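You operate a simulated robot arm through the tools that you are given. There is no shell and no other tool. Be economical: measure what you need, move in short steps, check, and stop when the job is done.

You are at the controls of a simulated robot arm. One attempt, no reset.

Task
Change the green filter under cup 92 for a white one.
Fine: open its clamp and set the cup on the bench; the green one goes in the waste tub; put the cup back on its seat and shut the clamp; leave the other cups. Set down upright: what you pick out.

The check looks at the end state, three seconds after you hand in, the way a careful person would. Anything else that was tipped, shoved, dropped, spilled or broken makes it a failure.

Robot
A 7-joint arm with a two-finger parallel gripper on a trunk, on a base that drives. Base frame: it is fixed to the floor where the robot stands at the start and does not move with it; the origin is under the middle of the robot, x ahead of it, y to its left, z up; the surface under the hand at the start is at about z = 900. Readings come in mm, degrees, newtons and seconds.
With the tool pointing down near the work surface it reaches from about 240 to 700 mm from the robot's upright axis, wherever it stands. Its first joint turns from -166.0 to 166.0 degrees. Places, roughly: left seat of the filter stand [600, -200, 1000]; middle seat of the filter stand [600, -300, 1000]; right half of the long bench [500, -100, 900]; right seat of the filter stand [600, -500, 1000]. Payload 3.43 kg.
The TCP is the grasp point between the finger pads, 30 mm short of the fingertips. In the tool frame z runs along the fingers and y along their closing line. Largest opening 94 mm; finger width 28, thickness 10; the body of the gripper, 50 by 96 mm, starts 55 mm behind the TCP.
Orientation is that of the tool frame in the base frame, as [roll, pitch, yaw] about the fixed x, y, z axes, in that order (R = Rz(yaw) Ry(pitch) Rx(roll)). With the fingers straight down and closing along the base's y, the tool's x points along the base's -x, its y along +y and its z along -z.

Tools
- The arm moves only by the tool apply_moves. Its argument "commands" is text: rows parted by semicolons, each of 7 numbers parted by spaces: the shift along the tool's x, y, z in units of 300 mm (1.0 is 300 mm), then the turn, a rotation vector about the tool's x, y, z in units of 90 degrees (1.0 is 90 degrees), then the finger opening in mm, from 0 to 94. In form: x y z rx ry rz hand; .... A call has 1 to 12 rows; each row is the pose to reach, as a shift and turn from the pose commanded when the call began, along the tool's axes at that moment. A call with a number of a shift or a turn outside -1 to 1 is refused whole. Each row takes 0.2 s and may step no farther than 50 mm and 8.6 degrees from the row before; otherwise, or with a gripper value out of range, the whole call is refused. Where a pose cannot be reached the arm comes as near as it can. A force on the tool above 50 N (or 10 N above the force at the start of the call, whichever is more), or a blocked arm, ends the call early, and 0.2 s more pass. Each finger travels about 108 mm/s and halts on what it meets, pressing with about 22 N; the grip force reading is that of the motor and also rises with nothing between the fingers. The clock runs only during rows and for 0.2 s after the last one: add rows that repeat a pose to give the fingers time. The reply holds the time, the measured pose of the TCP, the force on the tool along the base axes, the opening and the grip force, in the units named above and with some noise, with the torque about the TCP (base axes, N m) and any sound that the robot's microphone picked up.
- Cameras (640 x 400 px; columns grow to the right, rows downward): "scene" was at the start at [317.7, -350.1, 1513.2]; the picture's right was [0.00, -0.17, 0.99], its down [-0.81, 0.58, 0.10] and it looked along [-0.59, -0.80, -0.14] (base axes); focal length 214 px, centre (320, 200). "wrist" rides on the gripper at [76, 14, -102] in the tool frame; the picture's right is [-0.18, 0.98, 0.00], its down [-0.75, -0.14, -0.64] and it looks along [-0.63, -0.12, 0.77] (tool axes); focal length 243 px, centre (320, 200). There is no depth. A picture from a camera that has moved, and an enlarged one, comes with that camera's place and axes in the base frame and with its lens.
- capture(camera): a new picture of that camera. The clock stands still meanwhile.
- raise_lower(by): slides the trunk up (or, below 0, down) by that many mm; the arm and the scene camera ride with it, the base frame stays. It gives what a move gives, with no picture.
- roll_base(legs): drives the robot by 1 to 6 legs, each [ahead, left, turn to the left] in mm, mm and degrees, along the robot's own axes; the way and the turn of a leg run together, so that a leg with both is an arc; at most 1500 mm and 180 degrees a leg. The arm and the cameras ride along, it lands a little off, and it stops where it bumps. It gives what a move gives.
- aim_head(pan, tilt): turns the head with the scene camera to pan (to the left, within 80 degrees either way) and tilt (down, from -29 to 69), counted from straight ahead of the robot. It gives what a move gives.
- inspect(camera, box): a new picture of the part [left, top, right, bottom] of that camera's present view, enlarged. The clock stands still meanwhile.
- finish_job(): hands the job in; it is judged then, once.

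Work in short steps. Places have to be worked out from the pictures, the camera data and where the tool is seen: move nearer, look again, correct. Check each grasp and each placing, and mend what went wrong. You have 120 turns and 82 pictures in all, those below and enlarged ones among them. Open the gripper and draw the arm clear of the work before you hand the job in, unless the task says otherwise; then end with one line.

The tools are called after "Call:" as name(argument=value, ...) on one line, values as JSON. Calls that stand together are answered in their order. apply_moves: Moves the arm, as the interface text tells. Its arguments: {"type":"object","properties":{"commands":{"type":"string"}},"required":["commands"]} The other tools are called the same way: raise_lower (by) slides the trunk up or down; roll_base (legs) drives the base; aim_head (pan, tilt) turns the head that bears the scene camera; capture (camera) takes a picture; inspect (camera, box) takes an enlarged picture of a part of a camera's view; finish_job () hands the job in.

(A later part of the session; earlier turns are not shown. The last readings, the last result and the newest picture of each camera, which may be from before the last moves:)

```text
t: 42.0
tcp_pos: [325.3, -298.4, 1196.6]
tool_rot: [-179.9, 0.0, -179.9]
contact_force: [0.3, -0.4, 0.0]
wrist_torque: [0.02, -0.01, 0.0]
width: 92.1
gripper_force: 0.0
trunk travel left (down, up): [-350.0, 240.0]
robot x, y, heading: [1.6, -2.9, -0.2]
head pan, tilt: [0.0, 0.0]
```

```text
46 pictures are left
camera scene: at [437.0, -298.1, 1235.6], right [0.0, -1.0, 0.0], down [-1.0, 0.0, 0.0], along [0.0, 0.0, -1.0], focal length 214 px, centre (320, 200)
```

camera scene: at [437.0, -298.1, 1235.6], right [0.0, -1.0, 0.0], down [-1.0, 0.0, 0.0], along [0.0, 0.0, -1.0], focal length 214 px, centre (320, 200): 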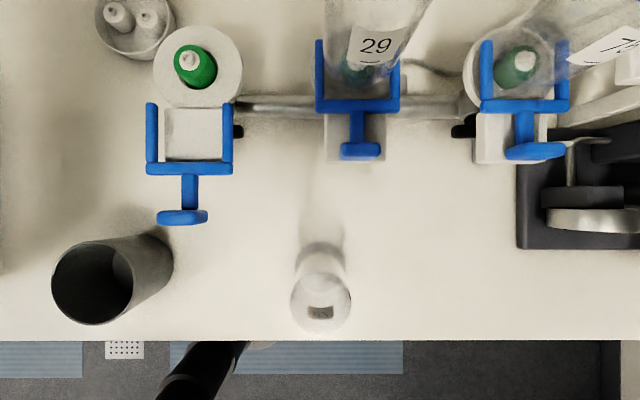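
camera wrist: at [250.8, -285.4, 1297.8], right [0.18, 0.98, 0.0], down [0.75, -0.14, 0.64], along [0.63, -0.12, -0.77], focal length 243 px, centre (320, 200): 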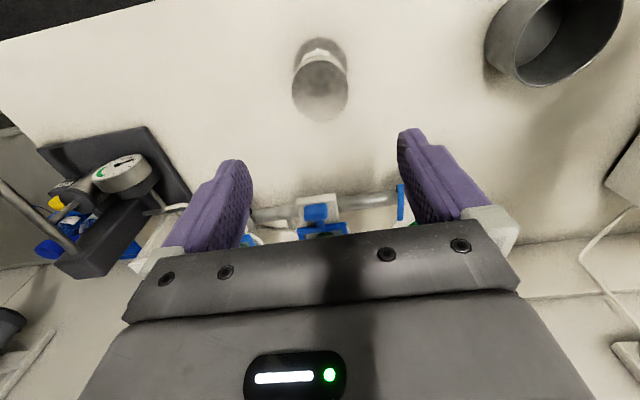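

The cup stands on the bench and the green filter is exposed. The tub rim works out to about (336,-22,975) with a radius near 49. I enlarge the filter on the seat and the dish.

Call:
inspect(camera="scene", box=[90, 0, 250, 110])

```text
3.64 times, centred on (170, 55) of scene
camera zoom: at [437.0, -298.1, 1235.6], right [0.0, -1.0, 0.0], down [-1.0, 0.0, 0.0], along [0.0, 0.0, -1.0], focal length 780 px, centre (866, 727)
```

zoom: 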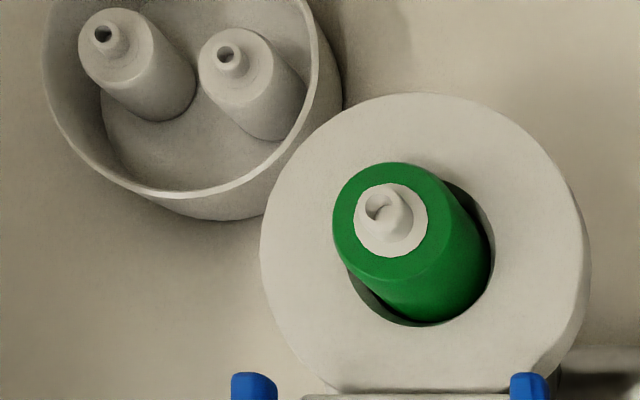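

The green filter is about 30 mm across, with its top at z≈1037 and its nipple at ≈1043, standing in a recess near (565.5,-178). The white ones have nipples near (691,-18) and (691,-57). I move above the green filter with the gripper at 60 mm.

Call:
apply_moves(commands="0 0.14 0 0 0 0 80; 0 0.28 0 0 0 0 70; 0 0.403 0 0 0 0 60; -0.16 0.403 0 0 0 0 60; -0.32 0.403 0 0 0 0 60; -0.48 0.403 0 0 0 0 60; -0.64 0.403 0 0 0 0 60; -0.79 0.403 0 0 0 0 60; -0.79 0.403 0.13 0 0 0 60; -0.79 0.403 0.253 0 0 0 60")

Call:
aim_head(pan=0, tilt=35)

Call:
capture(camera="scene")

Call:
capture(camera="wrist")

```text
t: 44.2
tcp_pos: [567.4, -178.7, 1117.5]
tool_rot: [-179.9, 0.0, 180.0]
contact_force: [0.5, -0.2, -0.5]
wrist_torque: [-0.01, 0.01, 0.0]
width: 60.1
gripper_force: 0.1
trunk travel left (down, up): [-350.0, 240.0]
robot x, y, heading: [-0.2, -0.5, -0.2]
head pan, tilt: [0.0, 0.0]
```

```text
t: 45.2
tcp_pos: [566.3, -178.5, 1119.8]
tool_rot: [-179.8, 0.0, 180.0]
contact_force: [0.0, 0.8, 0.5]
wrist_torque: [0.01, 0.03, 0.0]
width: 59.9
gripper_force: 0.1
trunk travel left (down, up): [-350.0, 240.0]
robot x, y, heading: [-0.1, -0.9, -0.1]
head pan, tilt: [0.0, 35.0]
```

```text
44 pictures are left
camera scene: at [620.2, -178.0, 1160.3], right [0.0, -1.0, 0.0], down [-0.82, 0.0, 0.57], along [-0.57, 0.0, -0.82], focal length 214 px, centre (320, 200)
```

scene: 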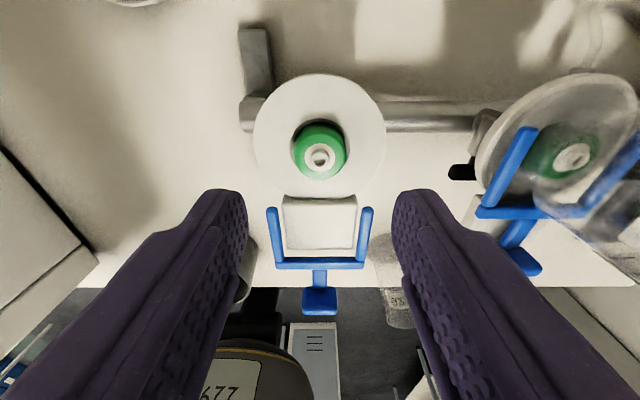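

```text
43 pictures are left
camera wrist: at [490.0, -165.4, 1220.7], right [0.18, 0.98, 0.0], down [0.75, -0.14, 0.64], along [0.63, -0.12, -0.77], focal length 243 px, centre (320, 200)
```

wrist: 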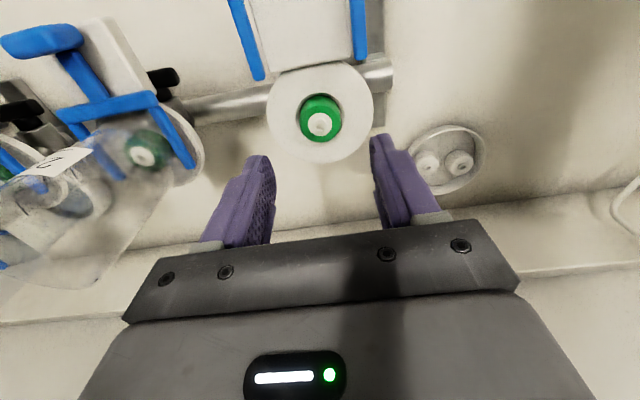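

Both views put the filter at (565,-178.5), under the TCP. I descend to z≈1057 and close on its exposed rim.

Call:
apply_moves(commands="0.003 0 0.1 0 0 0 60; 0.003 0 0.17 0 0 0 60; 0.003 0 0.21 0 0 0 60; 0.003 0 0.21 0 0 0 40; 0.003 0 0.21 0 0 0 20; 0.003 0 0.21 0 0 0 20; 0.003 0 0.21 0 0 0 20")

Call:
inspect(camera="wrist", box=[220, 80, 420, 240])

```text
t: 46.8
tcp_pos: [565.4, -178.8, 1056.1]
tool_rot: [-179.9, 0.0, -179.9]
contact_force: [0.2, 0.7, 0.1]
wrist_torque: [-0.01, 0.02, -0.03]
width: 28.0
gripper_force: 21.7
trunk travel left (down, up): [-350.0, 240.0]
robot x, y, heading: [-0.3, -2.9, -0.1]
head pan, tilt: [0.0, 35.0]
```

```text
2.50 times, centred on (320, 160) of wrist
camera zoom: at [489.1, -165.7, 1157.3], right [0.18, 0.98, 0.0], down [0.75, -0.14, 0.64], along [0.63, -0.12, -0.77], focal length 606 px, centre (320, 300)
```

zoom: 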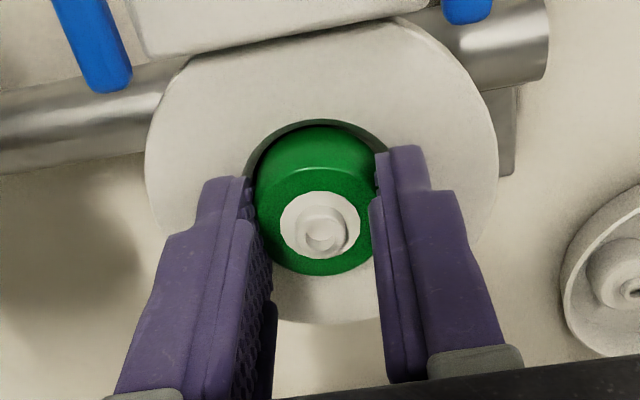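

It is gripped at 28 mm. I lift slowly and check.

Call:
apply_moves(commands="0 0 -0.02 0 0 0 18; 0 0 -0.05 0 0 0 18; 0 0 -0.1 0 0 0 18; 0 0 -0.2 0 0 0 18")

Call:
capture(camera="wrist")

```text
t: 47.8
tcp_pos: [563.2, -179.0, 1116.7]
tool_rot: [-180.0, 0.0, 179.9]
contact_force: [-0.3, -0.1, 0.0]
wrist_torque: [-0.01, -0.02, 0.0]
width: 27.9
gripper_force: 22.0
trunk travel left (down, up): [-350.0, 240.0]
robot x, y, heading: [2.5, -0.9, 0.1]
head pan, tilt: [0.0, 35.0]
```

```text
41 pictures are left
camera wrist: at [488.1, -165.5, 1218.6], right [0.18, 0.98, 0.0], down [0.75, -0.14, 0.64], along [0.63, -0.12, -0.77], focal length 243 px, centre (320, 200)
```

wrist: 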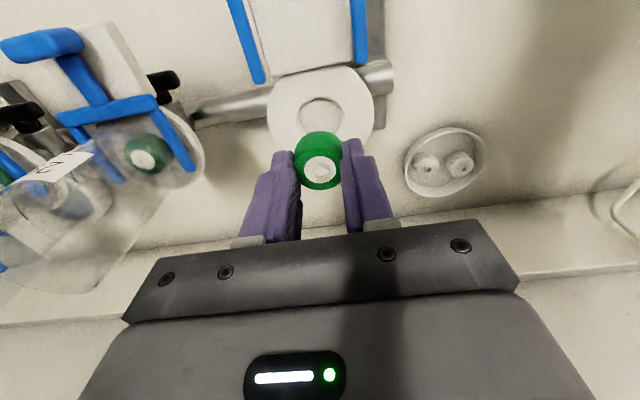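

The filter is held and the seat recess is empty. I carry it up and across to over the tub near (336,-22).

Call:
apply_moves(commands="0 0 -0.13 0 0 0 18; 0.127 0.087 -0.13 0 0 0 18; 0.253 0.175 -0.13 0 0 0 18; 0.38 0.262 -0.13 0 0 0 18; 0.507 0.349 -0.13 0 0 0 18; 0.633 0.436 -0.13 0 0 0 18; 0.76 0.523 -0.13 0 0 0 18")

Call:
capture(camera="scene")

Call:
capture(camera="wrist")

```text
t: 49.4
tcp_pos: [336.7, -20.7, 1156.1]
tool_rot: [-179.8, 0.0, 180.0]
contact_force: [-0.1, 0.9, 0.0]
wrist_torque: [-0.02, -0.02, 0.01]
width: 28.1
gripper_force: 21.7
trunk travel left (down, up): [-350.0, 240.0]
robot x, y, heading: [0.3, 0.7, 0.0]
head pan, tilt: [0.0, 35.0]
```

```text
40 pictures are left
camera scene: at [390.3, -19.9, 1196.6], right [0.0, -1.0, 0.0], down [-0.82, 0.0, 0.57], along [-0.57, 0.0, -0.82], focal length 214 px, centre (320, 200)
```

scene: 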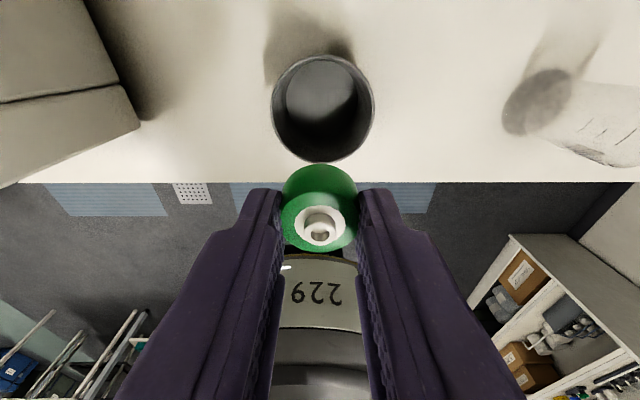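

```text
39 pictures are left
camera wrist: at [260.1, -7.2, 1256.8], right [0.18, 0.98, 0.0], down [0.75, -0.14, 0.64], along [0.63, -0.12, -0.77], focal length 243 px, centre (320, 200)
```

wrist: 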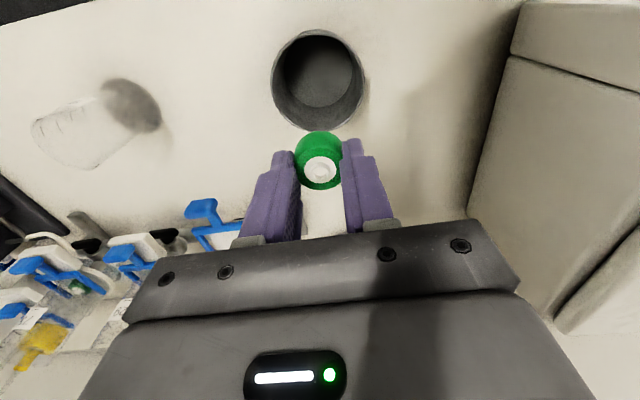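

The tub centre agrees at x≈336, y≈-22.5 from both views. I lower into the tub, moving y by -2 mm, and stop short of the floor.

Call:
apply_moves(commands="0 -0.006 0.14 0 0 0 18; 0 -0.006 0.28 0 0 0 18; 0 -0.006 0.42 0 0 0 18; 0 -0.006 0.52 0 0 0 18; 0 -0.006 0.6 0 0 0 18")

Call:
apply_moves(commands="0 0 0.01 0 0 0 18; 0 0 0.02 0 0 0 18; 0 0 0.03 0 0 0 18; 0 0 0.04 0 0 0 18")

Call:
capture(camera="scene")

```text
t: 50.6
tcp_pos: [338.3, -24.7, 973.4]
tool_rot: [-179.8, 0.0, -180.0]
contact_force: [0.3, 1.4, 0.1]
wrist_torque: [0.0, 0.01, 0.0]
width: 28.2
gripper_force: 21.8
trunk travel left (down, up): [-350.0, 240.0]
robot x, y, heading: [-3.3, 0.6, 0.1]
head pan, tilt: [0.0, 35.0]
```

```text
t: 51.6
tcp_pos: [336.9, -26.2, 962.4]
tool_rot: [-180.0, 0.0, -180.0]
contact_force: [-0.3, 0.0, -0.3]
wrist_torque: [0.0, 0.03, 0.03]
width: 27.9
gripper_force: 21.5
trunk travel left (down, up): [-350.0, 240.0]
robot x, y, heading: [-1.6, -1.1, 0.1]
head pan, tilt: [0.0, 35.0]
```

```text
38 pictures are left
camera scene: at [391.0, -23.7, 1003.8], right [0.0, -1.0, 0.0], down [-0.82, 0.0, 0.57], along [-0.57, 0.0, -0.82], focal length 214 px, centre (320, 200)
```

scene: 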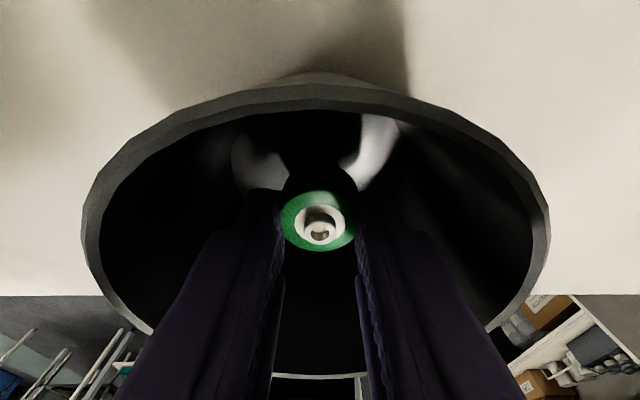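

The filter is well inside the tub and centred. I keep lowering in 3 mm steps until contact.

Call:
apply_moves(commands="0 0 0.01 0 0 0 18; 0 0 0.02 0 0 0 18; 0 0 0.03 0 0 0 18")

```text
t: 52.4
tcp_pos: [337.7, -24.9, 954.5]
tool_rot: [-179.9, 0.0, -180.0]
contact_force: [0.1, -0.1, -0.8]
wrist_torque: [0.0, -0.02, -0.03]
width: 28.1
gripper_force: 21.8
trunk travel left (down, up): [-350.0, 240.0]
robot x, y, heading: [-0.4, -0.9, -0.0]
head pan, tilt: [0.0, 35.0]
```

Call:
apply_moves(commands="0 0 0.01 0 0 0 18; 0 0 0.018 0 0 0 18; 0 0 0.025 0 0 0 18")

```text
t: 53.2
tcp_pos: [335.2, -24.4, 944.7]
tool_rot: [-179.9, 0.0, 180.0]
contact_force: [0.2, 0.0, 0.4]
wrist_torque: [0.01, 0.01, -0.02]
width: 28.0
gripper_force: 22.2
trunk travel left (down, up): [-350.0, 240.0]
robot x, y, heading: [2.8, -0.2, 0.0]
head pan, tilt: [0.0, 35.0]
```

Call:
apply_moves(commands="0 0 0.008 0 0 0 18; 0 0 0.015 0 0 0 18; 0 0 0.022 0 0 0 18")

```text
t: 54.0
tcp_pos: [337.4, -24.8, 940.0]
tool_rot: [-179.9, -0.1, 180.0]
contact_force: [-0.6, -1.2, 11.7]
wrist_torque: [-0.04, -0.06, 0.03]
width: 28.4
gripper_force: 22.4
trunk travel left (down, up): [-350.0, 240.0]
robot x, y, heading: [0.6, 2.8, 0.1]
head pan, tilt: [0.0, 35.0]
```

Contact at z≈940. I ease up 1 mm, release to 50 and rise out.

Call:
apply_moves(commands="0 0 -0.003 0 0 0 18; 0 0 -0.003 0 0 0 36; 0 0 -0.003 0 0 0 48; 0 0 -0.003 0 0 0 48; 0 0 -0.06 0 0 0 48; 0 0 -0.2 0 0 0 48; 0 0 -0.36 0 0 0 48; 0 0 -0.52 0 0 0 48; 0 0 -0.68 0 0 0 48")

Call:
capture(camera="scene")

```text
t: 56.0
tcp_pos: [335.6, -23.4, 1144.2]
tool_rot: [-179.9, 0.0, 179.9]
contact_force: [-0.6, 0.6, 0.6]
wrist_torque: [-0.06, -0.05, -0.05]
width: 47.9
gripper_force: 0.1
trunk travel left (down, up): [-350.0, 240.0]
robot x, y, heading: [1.0, 1.0, 0.2]
head pan, tilt: [0.0, 35.0]
```

```text
37 pictures are left
camera scene: at [389.2, -22.5, 1186.2], right [0.0, -1.0, 0.0], down [-0.82, 0.0, 0.57], along [-0.57, 0.0, -0.82], focal length 214 px, centre (320, 200)
```

scene: 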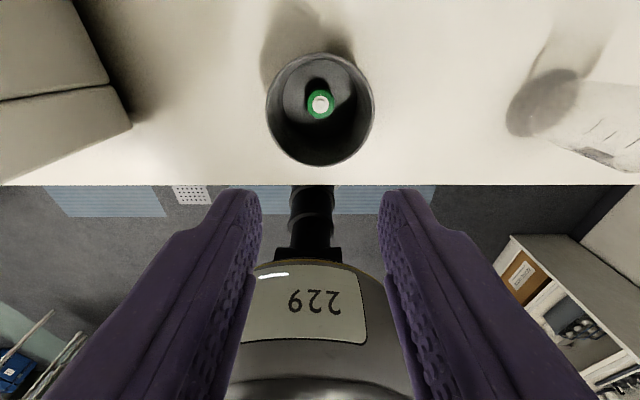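

The green filter stands upright in the tub. Next I look at the dish from above: arm to about (600,-40,1080), with the head camera straight down over it.

Call:
apply_moves(commands="-0.147 -0.01 0 0 0 0 48; -0.293 -0.02 0 0 0 0 48; -0.44 -0.03 0 0 0 0 48; -0.587 -0.04 0 0 0 0 48; -0.733 -0.05 0.03 0 0 0 48; -0.88 -0.057 0.1 0 0 0 48; -0.88 -0.057 0.21 0 0 0 48")

Call:
aim_head(pan=0, tilt=0)

Call:
capture(camera="scene")

Call:
capture(camera="wrist")

```text
t: 57.6
tcp_pos: [601.1, -40.5, 1081.4]
tool_rot: [-179.9, 0.0, -179.9]
contact_force: [-0.3, -0.8, 0.3]
wrist_torque: [0.02, -0.01, -0.01]
width: 48.1
gripper_force: 0.1
trunk travel left (down, up): [-350.0, 240.0]
robot x, y, heading: [1.3, -0.7, -0.1]
head pan, tilt: [0.0, 35.0]
```

```text
t: 58.6
tcp_pos: [601.4, -41.3, 1081.4]
tool_rot: [-179.9, -0.1, 180.0]
contact_force: [-0.3, 0.6, 0.5]
wrist_torque: [0.0, 0.02, -0.01]
width: 48.2
gripper_force: 0.1
trunk travel left (down, up): [-350.0, 240.0]
robot x, y, heading: [-1.7, -0.8, -0.0]
head pan, tilt: [0.0, 0.0]
```

```text
36 pictures are left
camera scene: at [710.8, -40.1, 1120.8], right [0.0, -1.0, 0.0], down [-1.0, 0.0, 0.0], along [0.0, 0.0, -1.0], focal length 214 px, centre (320, 200)
```

scene: 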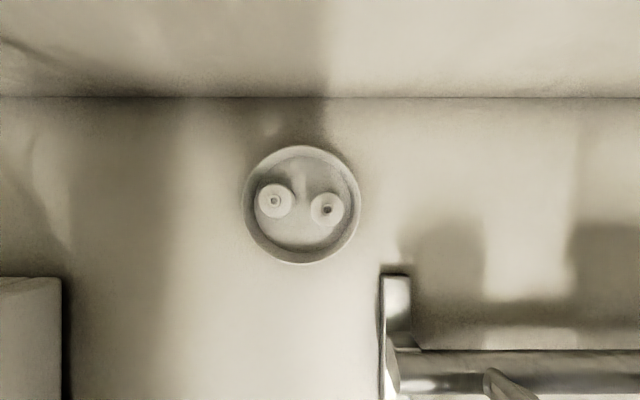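

```text
35 pictures are left
camera wrist: at [524.6, -27.5, 1183.1], right [0.18, 0.98, 0.0], down [0.75, -0.14, 0.64], along [0.63, -0.12, -0.77], focal length 243 px, centre (320, 200)
```

wrist: 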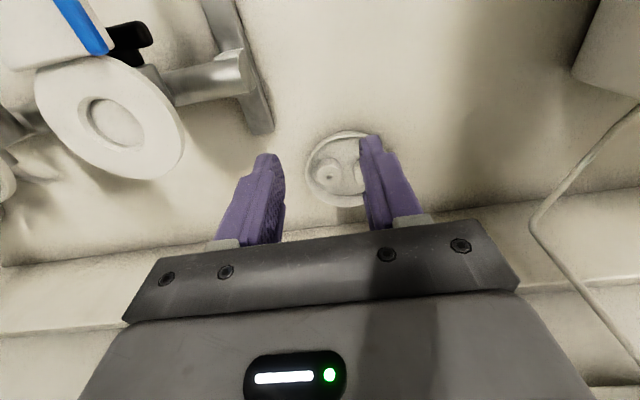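

Straight-down view: the nipples are at about (711,1) and (703,-46), and the dish centre is about (707,-23) with outer radius near 52. I enlarge to judge the wall height against the filters.

Call:
inspect(camera="scene", box=[230, 135, 374, 270])

Call:
inspect(camera="wrist", box=[290, 115, 390, 215])

```text
2.96 times, centred on (302, 202) of scene
camera zoom: at [710.8, -40.1, 1120.8], right [0.0, -1.0, 0.0], down [-1.0, 0.0, 0.0], along [0.0, 0.0, -1.0], focal length 636 px, centre (373, 193)
```

zoom: 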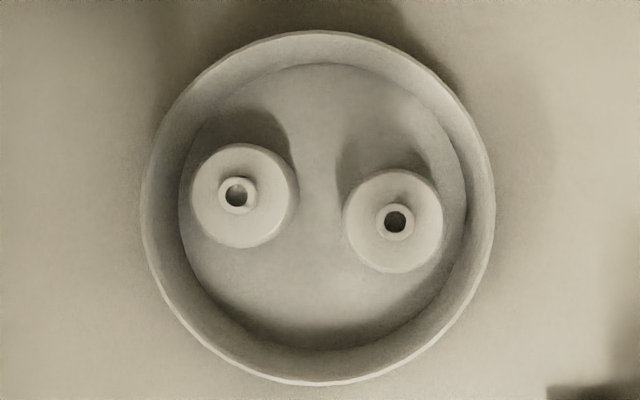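

```text
4.00 times, centred on (340, 165) of wrist
camera zoom: at [524.6, -27.5, 1183.1], right [0.18, 0.98, 0.0], down [0.75, -0.14, 0.64], along [0.63, -0.12, -0.77], focal length 970 px, centre (240, 340)
```

zoom: 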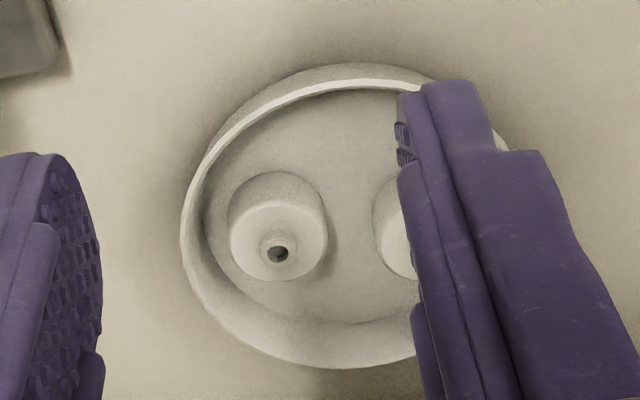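

By triangulation the white nipples are at z≈929, so the bodies top out at ≈923 and the dish rim is at ≈918. Fingers closing along x fit best in the dish, so I turn the tool 90° to put the head on the free +y side.

Call:
apply_moves(commands="0 0 0 0 0 -0.09 48; 0 0 0 0 0 -0.18 48; 0 0 0 0 0 -0.27 48; 0 0 0 0 0 -0.36 48; 0 0 0 0 0 -0.45 48; 0 0 0 0 0 -0.54 48; 0 0 0 0 0 -0.63 48; 0 0 0 0 0 -0.72 48; 0 0 0 0 0 -0.81 48; 0 0 0 0 0 -0.9 48; 0 0 0 0 0 -0.99 48; 0 0 0 0 0 -1 40")

Call:
capture(camera="wrist")

```text
t: 61.2
tcp_pos: [600.7, -40.3, 1080.2]
tool_rot: [-180.0, -0.1, -89.9]
contact_force: [0.7, -0.4, 0.1]
wrist_torque: [0.02, 0.02, 0.0]
width: 40.1
gripper_force: 0.1
trunk travel left (down, up): [-350.0, 240.0]
robot x, y, heading: [-1.2, -1.6, -0.4]
head pan, tilt: [0.0, 0.0]
```

```text
32 pictures are left
camera wrist: at [586.8, -118.2, 1182.5], right [-0.98, 0.18, 0.0], down [0.14, 0.76, 0.64], along [0.12, 0.63, -0.77], focal length 243 px, centre (320, 200)
```

wrist: 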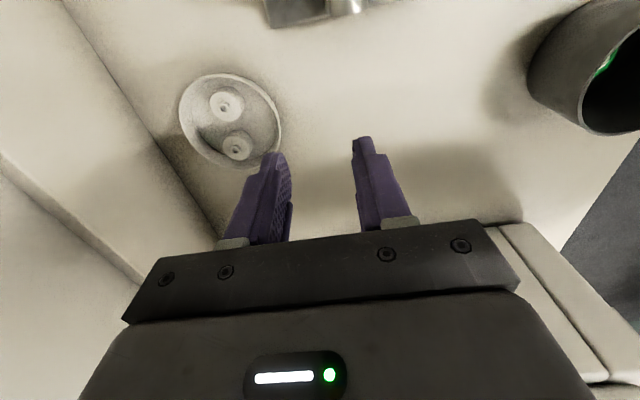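

The turn went well. I move over the lower-y white filter at about (701,-41) and lower to z≈1010, watching whether the reach suffices.

Call:
apply_moves(commands="0 -0.12 0 0 0 0 40; 0 -0.24 0 0 0 0 40; 0 -0.335 0 0 0 0 40; 0 -0.335 0.12 0 0 0 40; 0 -0.335 0.233 0 0 0 40")

Call:
aim_head(pan=0, tilt=35)

Call:
capture(camera="scene")

Call:
capture(camera="wrist")

```text
t: 62.4
tcp_pos: [701.7, -41.9, 1010.4]
tool_rot: [180.0, -0.2, -89.9]
contact_force: [-0.1, 1.2, 0.0]
wrist_torque: [-0.02, 0.0, 0.01]
width: 39.9
gripper_force: 0.0
trunk travel left (down, up): [-350.0, 240.0]
robot x, y, heading: [0.8, -1.0, -0.1]
head pan, tilt: [0.0, 0.0]
```

```text
t: 63.4
tcp_pos: [702.0, -40.8, 1009.8]
tool_rot: [-179.9, 0.0, -89.9]
contact_force: [0.2, -0.3, 0.3]
wrist_torque: [0.05, 0.02, -0.02]
width: 39.9
gripper_force: 0.1
trunk travel left (down, up): [-350.0, 240.0]
robot x, y, heading: [-2.6, 0.7, -0.1]
head pan, tilt: [0.0, 35.0]
```

```text
31 pictures are left
camera scene: at [701.2, 13.5, 1051.3], right [1.0, 0.0, 0.0], down [0.0, -0.82, 0.57], along [0.0, -0.57, -0.82], focal length 214 px, centre (320, 200)
```

scene: 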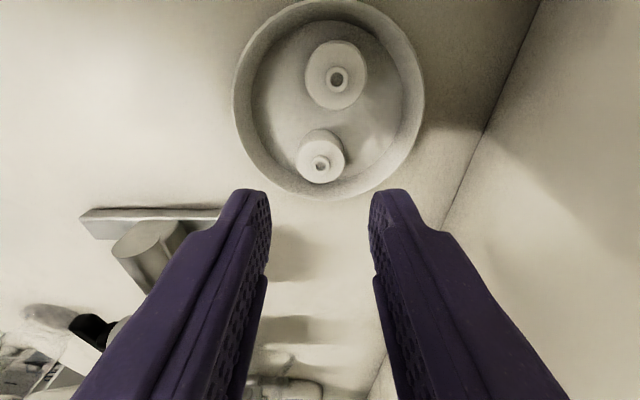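

```text
30 pictures are left
camera wrist: at [686.9, -118.3, 1112.0], right [-0.98, 0.18, 0.0], down [0.14, 0.76, 0.64], along [0.12, 0.63, -0.77], focal length 243 px, centre (320, 200)
```

wrist: 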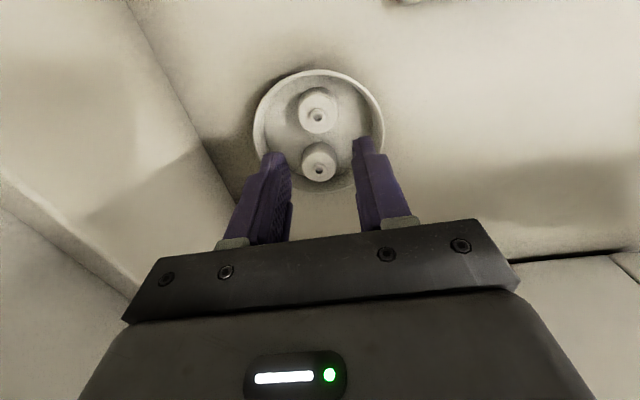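

Both views agree on x≈701.5 and y≈-47. I narrow the opening to 37, shift 3 mm toward the dish centre for wall clearance, lower to z≈957 and check.

Call:
apply_moves(commands="-0.01 0 0.06 0 0 0 37; -0.01 0 0.12 0 0 0 37; -0.01 0 0.175 0 0 0 37")

Call:
capture(camera="scene")

Call:
inspect(camera="wrist", box=[240, 80, 400, 240])

```text
t: 64.2
tcp_pos: [702.0, -38.3, 957.5]
tool_rot: [-180.0, -0.2, -89.9]
contact_force: [-0.2, 0.9, -0.1]
wrist_torque: [0.02, 0.01, -0.04]
width: 36.7
gripper_force: 0.1
trunk travel left (down, up): [-350.0, 240.0]
robot x, y, heading: [-0.4, -2.5, 0.0]
head pan, tilt: [0.0, 35.0]
```

```text
29 pictures are left
camera scene: at [701.7, 16.6, 998.6], right [1.0, 0.0, 0.0], down [0.0, -0.82, 0.58], along [0.0, -0.58, -0.82], focal length 214 px, centre (320, 200)
```

scene: 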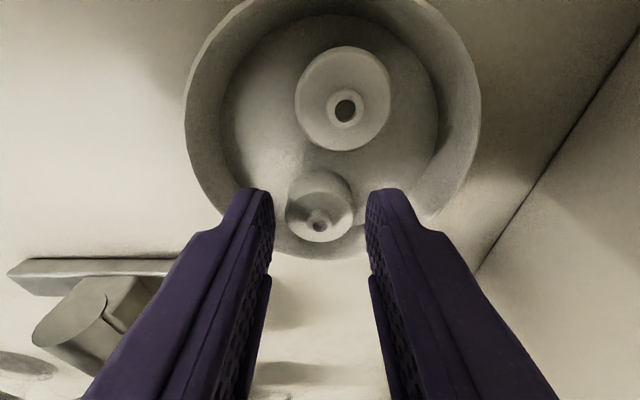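

```text
2.50 times, centred on (320, 160) of wrist
camera zoom: at [687.4, -115.0, 1059.3], right [-0.98, 0.18, 0.0], down [0.14, 0.76, 0.64], along [0.12, 0.63, -0.77], focal length 606 px, centre (320, 300)
```

zoom: 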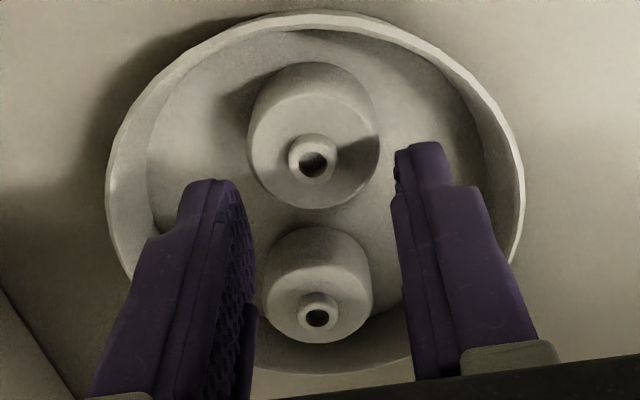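

The filter is centred between the tips and clear of the walls. I descend to z≈943 and close gently.

Call:
apply_moves(commands="0 0 0.025 0 0 0 37; 0 0 0.048 0 0 0 37; 0 0 0.048 0 0 0 25; 0 0 0.048 0 0 0 18; 0 0 0.048 0 0 0 18; 0 0 0.048 0 0 0 18")

Call:
capture(camera="scene")

```text
t: 65.6
tcp_pos: [701.3, -37.7, 943.0]
tool_rot: [180.0, -0.2, -90.0]
contact_force: [-0.2, -0.2, 0.2]
wrist_torque: [-0.01, 0.01, -0.02]
width: 28.3
gripper_force: 21.6
trunk travel left (down, up): [-350.0, 240.0]
robot x, y, heading: [2.9, 2.7, -0.0]
head pan, tilt: [0.0, 35.0]
```

```text
27 pictures are left
camera scene: at [701.3, 16.8, 984.7], right [1.0, 0.0, 0.0], down [0.0, -0.82, 0.58], along [0.0, -0.58, -0.82], focal length 214 px, centre (320, 200)
```

scene: 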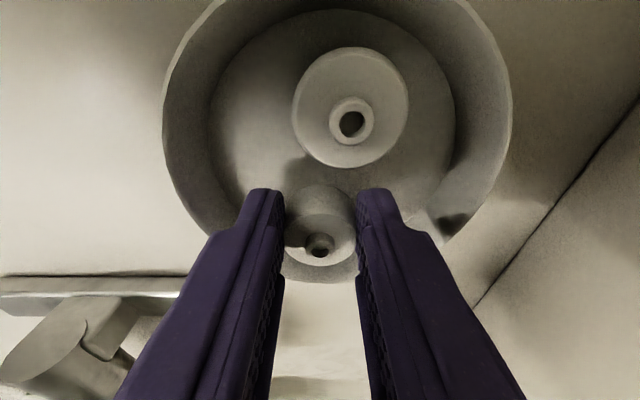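

It is gripped at 28.3 mm, the same as the green one. I lift straight up and check.

Call:
apply_moves(commands="0 0 -0.02 0 0 0 18; 0 0 -0.06 0 0 0 18; 0 0 -0.15 0 0 0 18; 0 0 -0.3 0 0 0 18; 0 0 -0.45 0 0 0 18; 0 0 -0.57 0 0 0 18")

Call:
capture(camera="scene")

Call:
capture(camera="wrist")

```text
t: 67.0
tcp_pos: [701.8, -37.7, 1116.1]
tool_rot: [180.0, -0.2, -90.0]
contact_force: [-0.4, 0.3, -0.6]
wrist_torque: [-0.03, -0.01, -0.01]
width: 28.1
gripper_force: 21.6
trunk travel left (down, up): [-350.0, 240.0]
robot x, y, heading: [2.8, 1.3, 0.1]
head pan, tilt: [0.0, 35.0]
```

```text
26 pictures are left
camera scene: at [701.1, 16.1, 1156.4], right [1.0, 0.0, 0.0], down [0.0, -0.82, 0.58], along [0.0, -0.58, -0.82], focal length 214 px, centre (320, 200)
```

scene: 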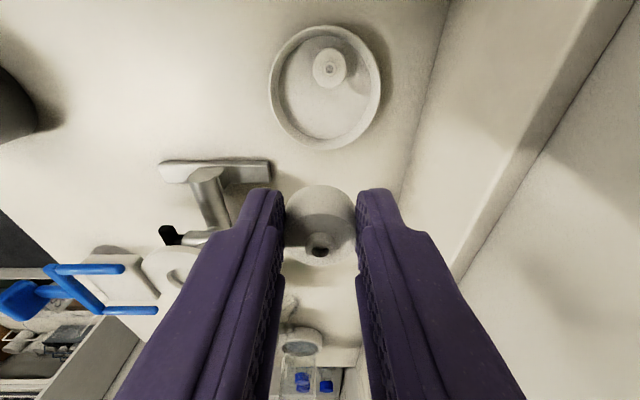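

```text
25 pictures are left
camera wrist: at [686.9, -115.6, 1217.1], right [-0.98, 0.18, 0.0], down [0.14, 0.76, 0.64], along [0.12, 0.63, -0.77], focal length 243 px, centre (320, 200)
```

wrist: 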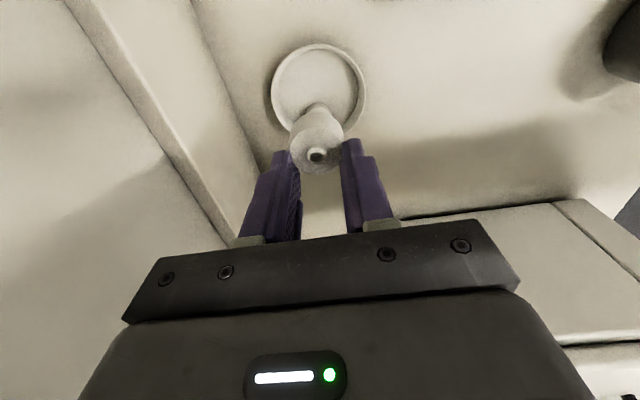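

The white filter is held upright, offset about -8 mm in y from the TCP. I carry it toward the seat and look at the recess before the final approach.

Call:
apply_moves(commands="0.06 0.11 -0.047 0 0 0 18; 0.12 0.23 -0.047 0 0 0 18; 0.18 0.34 -0.047 0 0 0 18; 0.24 0.454 -0.047 0 0 0 18")

Call:
aim_head(pan=0, tilt=20)

Call:
capture(camera="scene")

Call:
capture(camera="wrist")

```text
t: 68.0
tcp_pos: [564.2, -109.5, 1129.4]
tool_rot: [-180.0, -0.2, -89.9]
contact_force: [-0.3, 0.1, -0.7]
wrist_torque: [0.04, 0.0, -0.01]
width: 27.7
gripper_force: 21.8
trunk travel left (down, up): [-350.0, 240.0]
robot x, y, heading: [-0.5, -1.0, 0.0]
head pan, tilt: [0.0, 35.0]
```

```text
t: 68.8
tcp_pos: [566.7, -110.1, 1129.2]
tool_rot: [180.0, -0.1, -90.0]
contact_force: [-0.5, -0.1, -0.7]
wrist_torque: [0.04, 0.0, 0.0]
width: 27.7
gripper_force: 22.0
trunk travel left (down, up): [-350.0, 240.0]
robot x, y, heading: [-1.6, -1.1, -0.2]
head pan, tilt: [0.0, 20.0]
```

```text
24 pictures are left
camera scene: at [565.7, -31.4, 1165.5], right [1.0, 0.0, 0.0], down [0.0, -0.94, 0.34], along [0.0, -0.34, -0.94], focal length 214 px, centre (320, 200)
```

scene: 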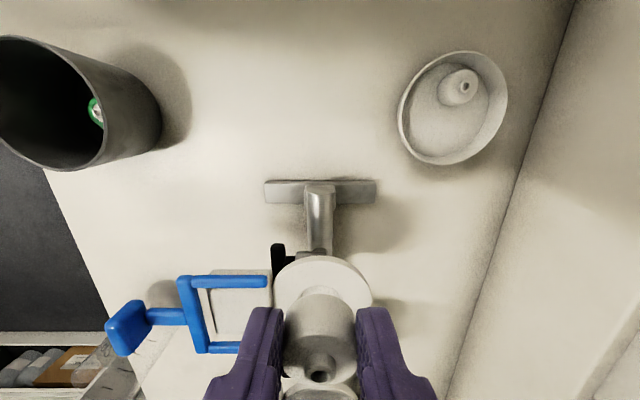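

```text
23 pictures are left
camera wrist: at [551.4, -186.9, 1231.3], right [-0.98, 0.18, 0.0], down [0.14, 0.76, 0.64], along [0.12, 0.63, -0.77], focal length 243 px, centre (320, 200)
```

wrist: 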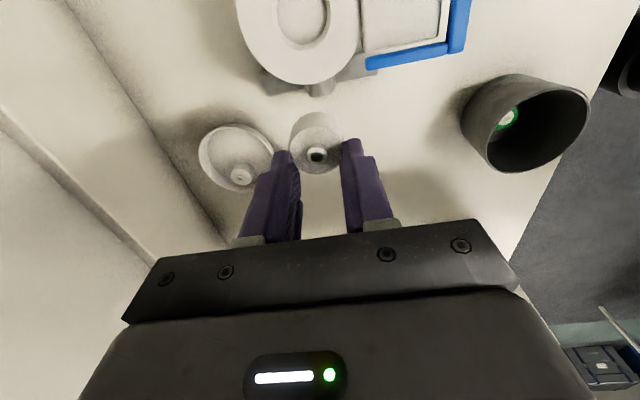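

Estimates of the recess centre vary by 3 mm. I raise and move along -y so the head camera is straight above the recess for an accurate fix.

Call:
apply_moves(commands="0 0 -0.15 0 0 0 18; 0 0 -0.29 0 0 0 18; 0.15 0 -0.29 0 0 0 18; 0.3 0 -0.29 0 0 0 18; 0.45 0 -0.29 0 0 0 18; 0.593 0 -0.29 0 0 0 18")

Call:
aim_head(pan=0, tilt=0)

Call:
inspect(camera="scene", box=[240, 130, 400, 270])

```text
t: 70.2
tcp_pos: [565.8, -289.1, 1217.6]
tool_rot: [-180.0, -0.2, -89.8]
contact_force: [0.1, -0.2, 0.5]
wrist_torque: [0.02, 0.0, 0.02]
width: 28.0
gripper_force: 22.3
trunk travel left (down, up): [-350.0, 240.0]
robot x, y, heading: [-4.0, -3.3, -0.2]
head pan, tilt: [0.0, 20.0]
```

```text
t: 71.0
tcp_pos: [566.4, -287.6, 1217.4]
tool_rot: [-180.0, -0.2, -89.9]
contact_force: [-0.7, -0.4, -0.5]
wrist_torque: [-0.02, 0.02, -0.01]
width: 27.8
gripper_force: 21.5
trunk travel left (down, up): [-350.0, 240.0]
robot x, y, heading: [0.8, -0.7, -0.1]
head pan, tilt: [0.0, 0.0]
```

```text
2.86 times, centred on (320, 200) of scene
camera zoom: at [566.4, -176.6, 1256.3], right [1.0, 0.0, 0.0], down [0.0, -1.0, 0.0], along [0.0, 0.0, -1.0], focal length 613 px, centre (320, 200)
```

zoom: 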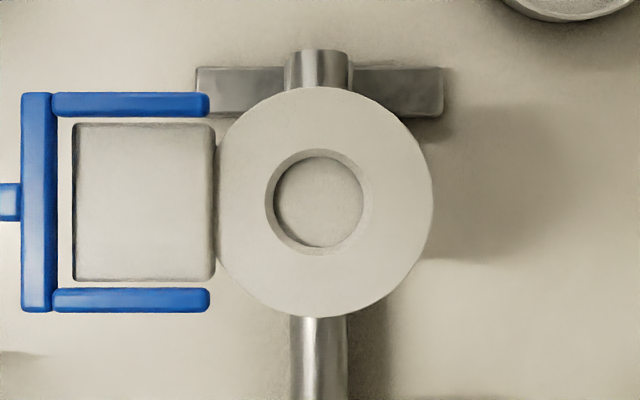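

The recess centre is (566,-177.4), with its floor about 36 mm across against the 28 mm filter. I set the TCP to (566,-169.4), allowing for the 8 mm offset, and lower to z≈1075.

Call:
apply_moves(commands="-0.13 0 0 0 0 0 18; -0.26 0 0 0 0 0 18; -0.396 0 0 0 0 0 18; -0.396 0 0.16 0 0 0 18; -0.396 0 0.32 0 0 0 18; -0.396 0 0.42 0 0 0 18; -0.396 0 0.475 0 0 0 18")

Call:
aim_head(pan=0, tilt=35)

Call:
capture(camera="scene")

Call:
inspect(camera="wrist", box=[240, 60, 400, 220])

```text
t: 72.6
tcp_pos: [566.2, -168.6, 1073.6]
tool_rot: [179.9, -0.1, -89.9]
contact_force: [0.1, -0.1, 0.6]
wrist_torque: [-0.03, 0.0, 0.01]
width: 27.7
gripper_force: 22.4
trunk travel left (down, up): [-350.0, 240.0]
robot x, y, heading: [-0.7, 0.7, 0.0]
head pan, tilt: [0.0, 0.0]
```

```text
t: 73.6
tcp_pos: [565.0, -170.1, 1073.6]
tool_rot: [180.0, 0.0, -89.9]
contact_force: [-0.3, 0.4, -0.2]
wrist_torque: [0.0, 0.0, 0.0]
width: 27.8
gripper_force: 22.3
trunk travel left (down, up): [-350.0, 240.0]
robot x, y, heading: [-0.7, 4.4, -0.1]
head pan, tilt: [0.0, 35.0]
```

```text
21 pictures are left
camera scene: at [565.5, -114.3, 1114.6], right [1.0, 0.0, 0.0], down [0.0, -0.82, 0.57], along [0.0, -0.57, -0.82], focal length 214 px, centre (320, 200)
```

scene: 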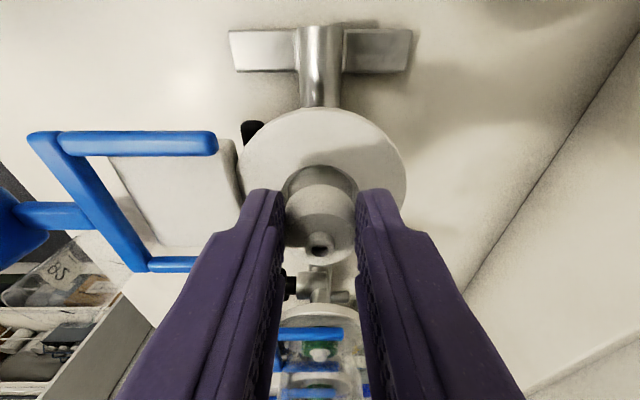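

```text
2.50 times, centred on (320, 140) of wrist
camera zoom: at [551.2, -246.1, 1175.2], right [-0.98, 0.18, 0.0], down [0.14, 0.76, 0.64], along [0.12, 0.63, -0.77], focal length 606 px, centre (320, 350)
```

zoom: 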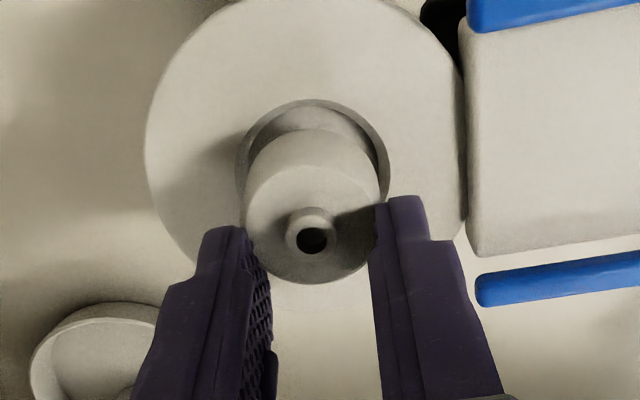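

Aligned in both views. I lower toward seating at z≈1057 in small steps.

Call:
apply_moves(commands="0 0 0.02 0 0 0 18; 0 0 0.035 0 0 0 18; 0 0 0.045 0 0 0 18")

Call:
apply_moves(commands="0 0 0.005 0 0 0 18; 0 0 0.01 0 0 0 18")

Call:
inspect(camera="wrist", box=[240, 60, 400, 220])

```text
t: 74.4
tcp_pos: [565.7, -169.2, 1060.3]
tool_rot: [179.9, -0.2, -90.0]
contact_force: [0.5, 0.7, -1.0]
wrist_torque: [0.0, 0.02, 0.0]
width: 27.6
gripper_force: 21.5
trunk travel left (down, up): [-350.0, 240.0]
robot x, y, heading: [-3.1, 0.3, 0.1]
head pan, tilt: [0.0, 35.0]
```

```text
t: 75.0
tcp_pos: [565.4, -169.3, 1058.5]
tool_rot: [-180.0, -0.2, -90.0]
contact_force: [1.1, 0.1, 5.4]
wrist_torque: [-0.07, -0.13, 0.04]
width: 27.8
gripper_force: 21.9
trunk travel left (down, up): [-350.0, 240.0]
robot x, y, heading: [0.2, -1.9, 0.0]
head pan, tilt: [0.0, 35.0]
```

```text
2.50 times, centred on (320, 140) of wrist
camera zoom: at [551.1, -246.1, 1159.9], right [-0.98, 0.18, 0.0], down [0.14, 0.76, 0.64], along [0.12, 0.63, -0.77], focal length 606 px, centre (320, 350)
```

zoom: 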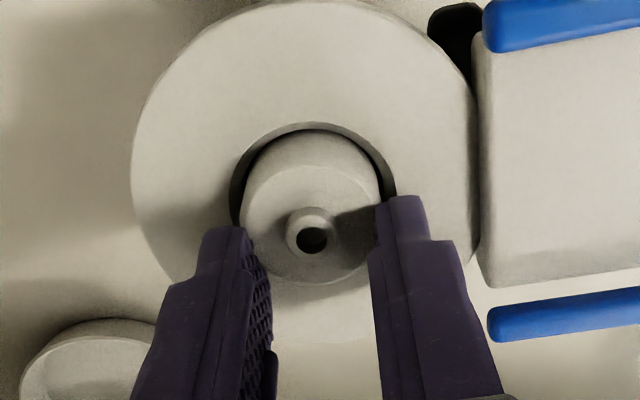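

Light contact (5 N) at z≈1058.5, as expected for the recess floor. I release with a modest opening, rise and inspect.

Call:
apply_moves(commands="0 0 0 0 0 0 30; 0 0 0 0 0 0 42; 0 0 0 0 0 0 42; 0 0 -0.06 0 0 0 42; 0 0 -0.18 0 0 0 42; 0 0 -0.33 0 0 0 42; 0 0 -0.48 0 0 0 42; 0.12 0 -0.53 0 0 0 42; 0.26 0 -0.53 0 0 0 42; 0.4 0 -0.53 0 0 0 42")

Call:
aim_head(pan=0, tilt=0)

Call:
inspect(camera="scene", box=[240, 130, 400, 270])

```text
t: 77.2
tcp_pos: [563.8, -289.9, 1215.8]
tool_rot: [-180.0, -0.1, -90.0]
contact_force: [0.1, 0.1, 0.3]
wrist_torque: [0.03, 0.02, 0.04]
width: 42.1
gripper_force: 0.0
trunk travel left (down, up): [-350.0, 240.0]
robot x, y, heading: [-0.9, 0.6, -0.2]
head pan, tilt: [0.0, 35.0]
```

```text
t: 78.2
tcp_pos: [564.9, -288.5, 1216.3]
tool_rot: [180.0, -0.1, -90.1]
contact_force: [1.2, 0.1, 0.0]
wrist_torque: [0.01, 0.01, 0.01]
width: 42.3
gripper_force: 0.1
trunk travel left (down, up): [-350.0, 240.0]
robot x, y, heading: [1.8, 3.6, -0.1]
head pan, tilt: [0.0, 0.0]
```

```text
2.86 times, centred on (320, 200) of scene
camera zoom: at [565.1, -177.1, 1255.5], right [1.0, 0.0, 0.0], down [0.0, -1.0, 0.0], along [0.0, 0.0, -1.0], focal length 613 px, centre (320, 200)
```

zoom: 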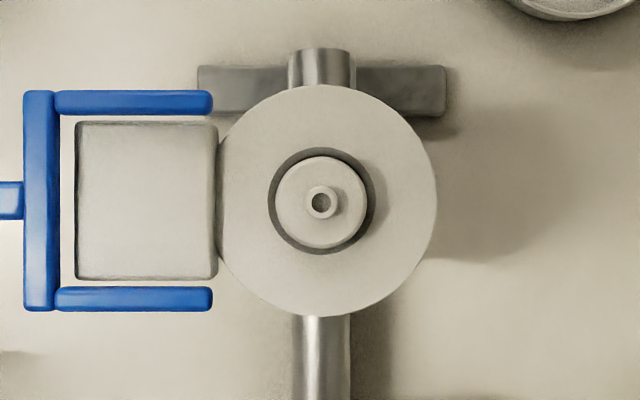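

The white filter sits upright, centred in the recess. I turn the tool back to its first yaw while returning above the cup at (329.5,-300).

Call:
apply_moves(commands="0.003 0.065 0 0 0 0.084 60; 0.006 0.13 0 0 0 0.168 70; 0.009 0.196 0 0 0 0.252 80; 0.012 0.262 0 0 0 0.336 92; 0.015 0.327 0 0 0 0.42 92; 0.018 0.392 0 0 0 0.504 92; 0.021 0.458 0 0 0 0.588 92; 0.025 0.523 0 0 0 0.672 92; 0.029 0.589 0 0 0 0.756 92; 0.032 0.654 0 0 0 0.84 92; 0.035 0.72 0 0 0 0.924 92; 0.037 0.783 0 0 0 1 92")

Call:
aim_head(pan=0, tilt=45)

Call:
capture(camera="scene")

Call:
capture(camera="wrist")

```text
t: 80.8
tcp_pos: [330.6, -300.6, 1217.4]
tool_rot: [-179.8, -0.1, 179.9]
contact_force: [-0.6, -0.4, 0.8]
wrist_torque: [-0.03, -0.01, 0.0]
width: 92.1
gripper_force: 0.1
trunk travel left (down, up): [-350.0, 240.0]
robot x, y, heading: [0.0, 1.1, -0.1]
head pan, tilt: [0.0, 0.0]
```

```text
t: 82.0
tcp_pos: [329.9, -298.0, 1216.7]
tool_rot: [-179.9, 0.0, -179.9]
contact_force: [-0.7, 0.1, 0.3]
wrist_torque: [0.01, 0.02, 0.02]
width: 92.0
gripper_force: 0.1
trunk travel left (down, up): [-350.0, 240.0]
robot x, y, heading: [2.5, 1.2, 0.1]
head pan, tilt: [0.0, 45.0]
```

```text
17 pictures are left
camera scene: at [370.0, -298.6, 1265.0], right [0.0, -1.0, 0.0], down [-0.71, 0.0, 0.71], along [-0.71, 0.0, -0.71], focal length 214 px, centre (320, 200)
```

scene: 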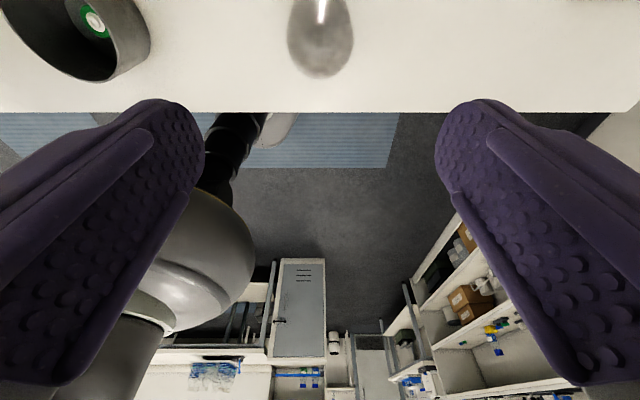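

```text
16 pictures are left
camera wrist: at [254.6, -286.2, 1318.5], right [0.18, 0.98, 0.0], down [0.75, -0.14, 0.64], along [0.63, -0.12, -0.77], focal length 243 px, centre (320, 200)
```

wrist: 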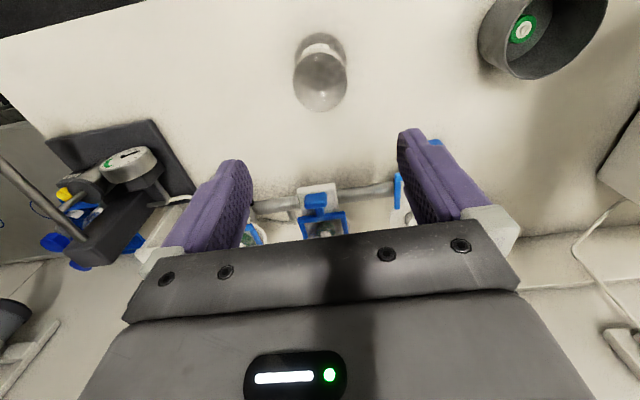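

The cup is centred between the fingers. I descend to z≈987, the same hold as before, and close.

Call:
aim_head(pan=0, tilt=0)

Call:
apply_moves(commands="0 0 0.15 0 0 0 92; 0 0 0.3 0 0 0 92; 0 0 0.45 0 0 0 92; 0 0 0.6 0 0 0 92; 0 0 0.7 0 0 0 92; 0 0 0.765 0 0 0 92; 0 0 0.765 0 0 0 75; 0 0 0.765 0 0 0 55; 0 0 0.765 0 0 0 40; 0 0 0.765 0 0 0 40; 0 0 0.765 0 0 0 40")

```text
t: 83.1
tcp_pos: [330.5, -299.8, 1217.2]
tool_rot: [-179.9, 0.1, -179.9]
contact_force: [-0.2, -0.1, -0.3]
wrist_torque: [0.01, 0.05, 0.01]
width: 92.2
gripper_force: 0.1
trunk travel left (down, up): [-350.0, 240.0]
robot x, y, heading: [-4.2, 1.5, -0.1]
head pan, tilt: [0.0, 0.0]
```

```text
t: 85.5
tcp_pos: [329.5, -298.4, 987.4]
tool_rot: [-179.9, 0.0, -180.0]
contact_force: [-0.1, -0.4, 0.0]
wrist_torque: [-0.01, -0.01, -0.03]
width: 65.5
gripper_force: 21.7
trunk travel left (down, up): [-350.0, 240.0]
robot x, y, heading: [2.0, -0.4, -0.1]
head pan, tilt: [0.0, 0.0]
```

It is held at 65.5 mm. I lift and confirm the grip.

Call:
apply_moves(commands="0 0 -0.03 0 0 0 40; 0 0 -0.1 0 0 0 40; 0 0 -0.2 0 0 0 40; 0 0 -0.33 0 0 0 40; 0 0 -0.46 0 0 0 40; 0 0 -0.59 0 0 0 40; 0 0 -0.69 0 0 0 40")

Call:
capture(camera="wrist")

```text
t: 87.1
tcp_pos: [328.8, -301.8, 1195.0]
tool_rot: [-179.8, 0.0, 179.9]
contact_force: [0.0, -1.4, -0.2]
wrist_torque: [0.01, 0.0, 0.0]
width: 65.8
gripper_force: 22.5
trunk travel left (down, up): [-350.0, 240.0]
robot x, y, heading: [-1.7, 0.3, 0.0]
head pan, tilt: [0.0, 0.0]
```

```text
15 pictures are left
camera wrist: at [252.5, -286.2, 1296.6], right [0.18, 0.98, 0.0], down [0.75, -0.14, 0.64], along [0.63, -0.12, -0.77], focal length 243 px, centre (320, 200)
```

wrist: 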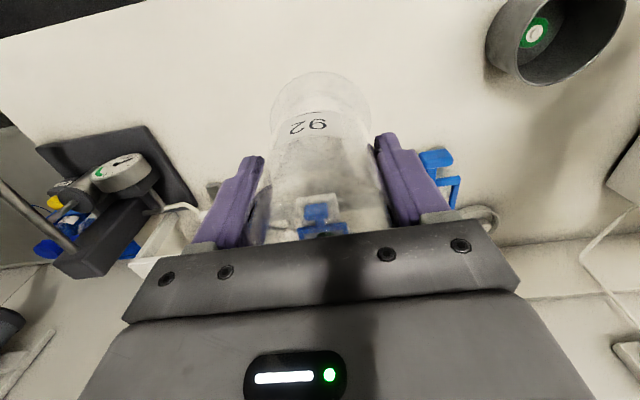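

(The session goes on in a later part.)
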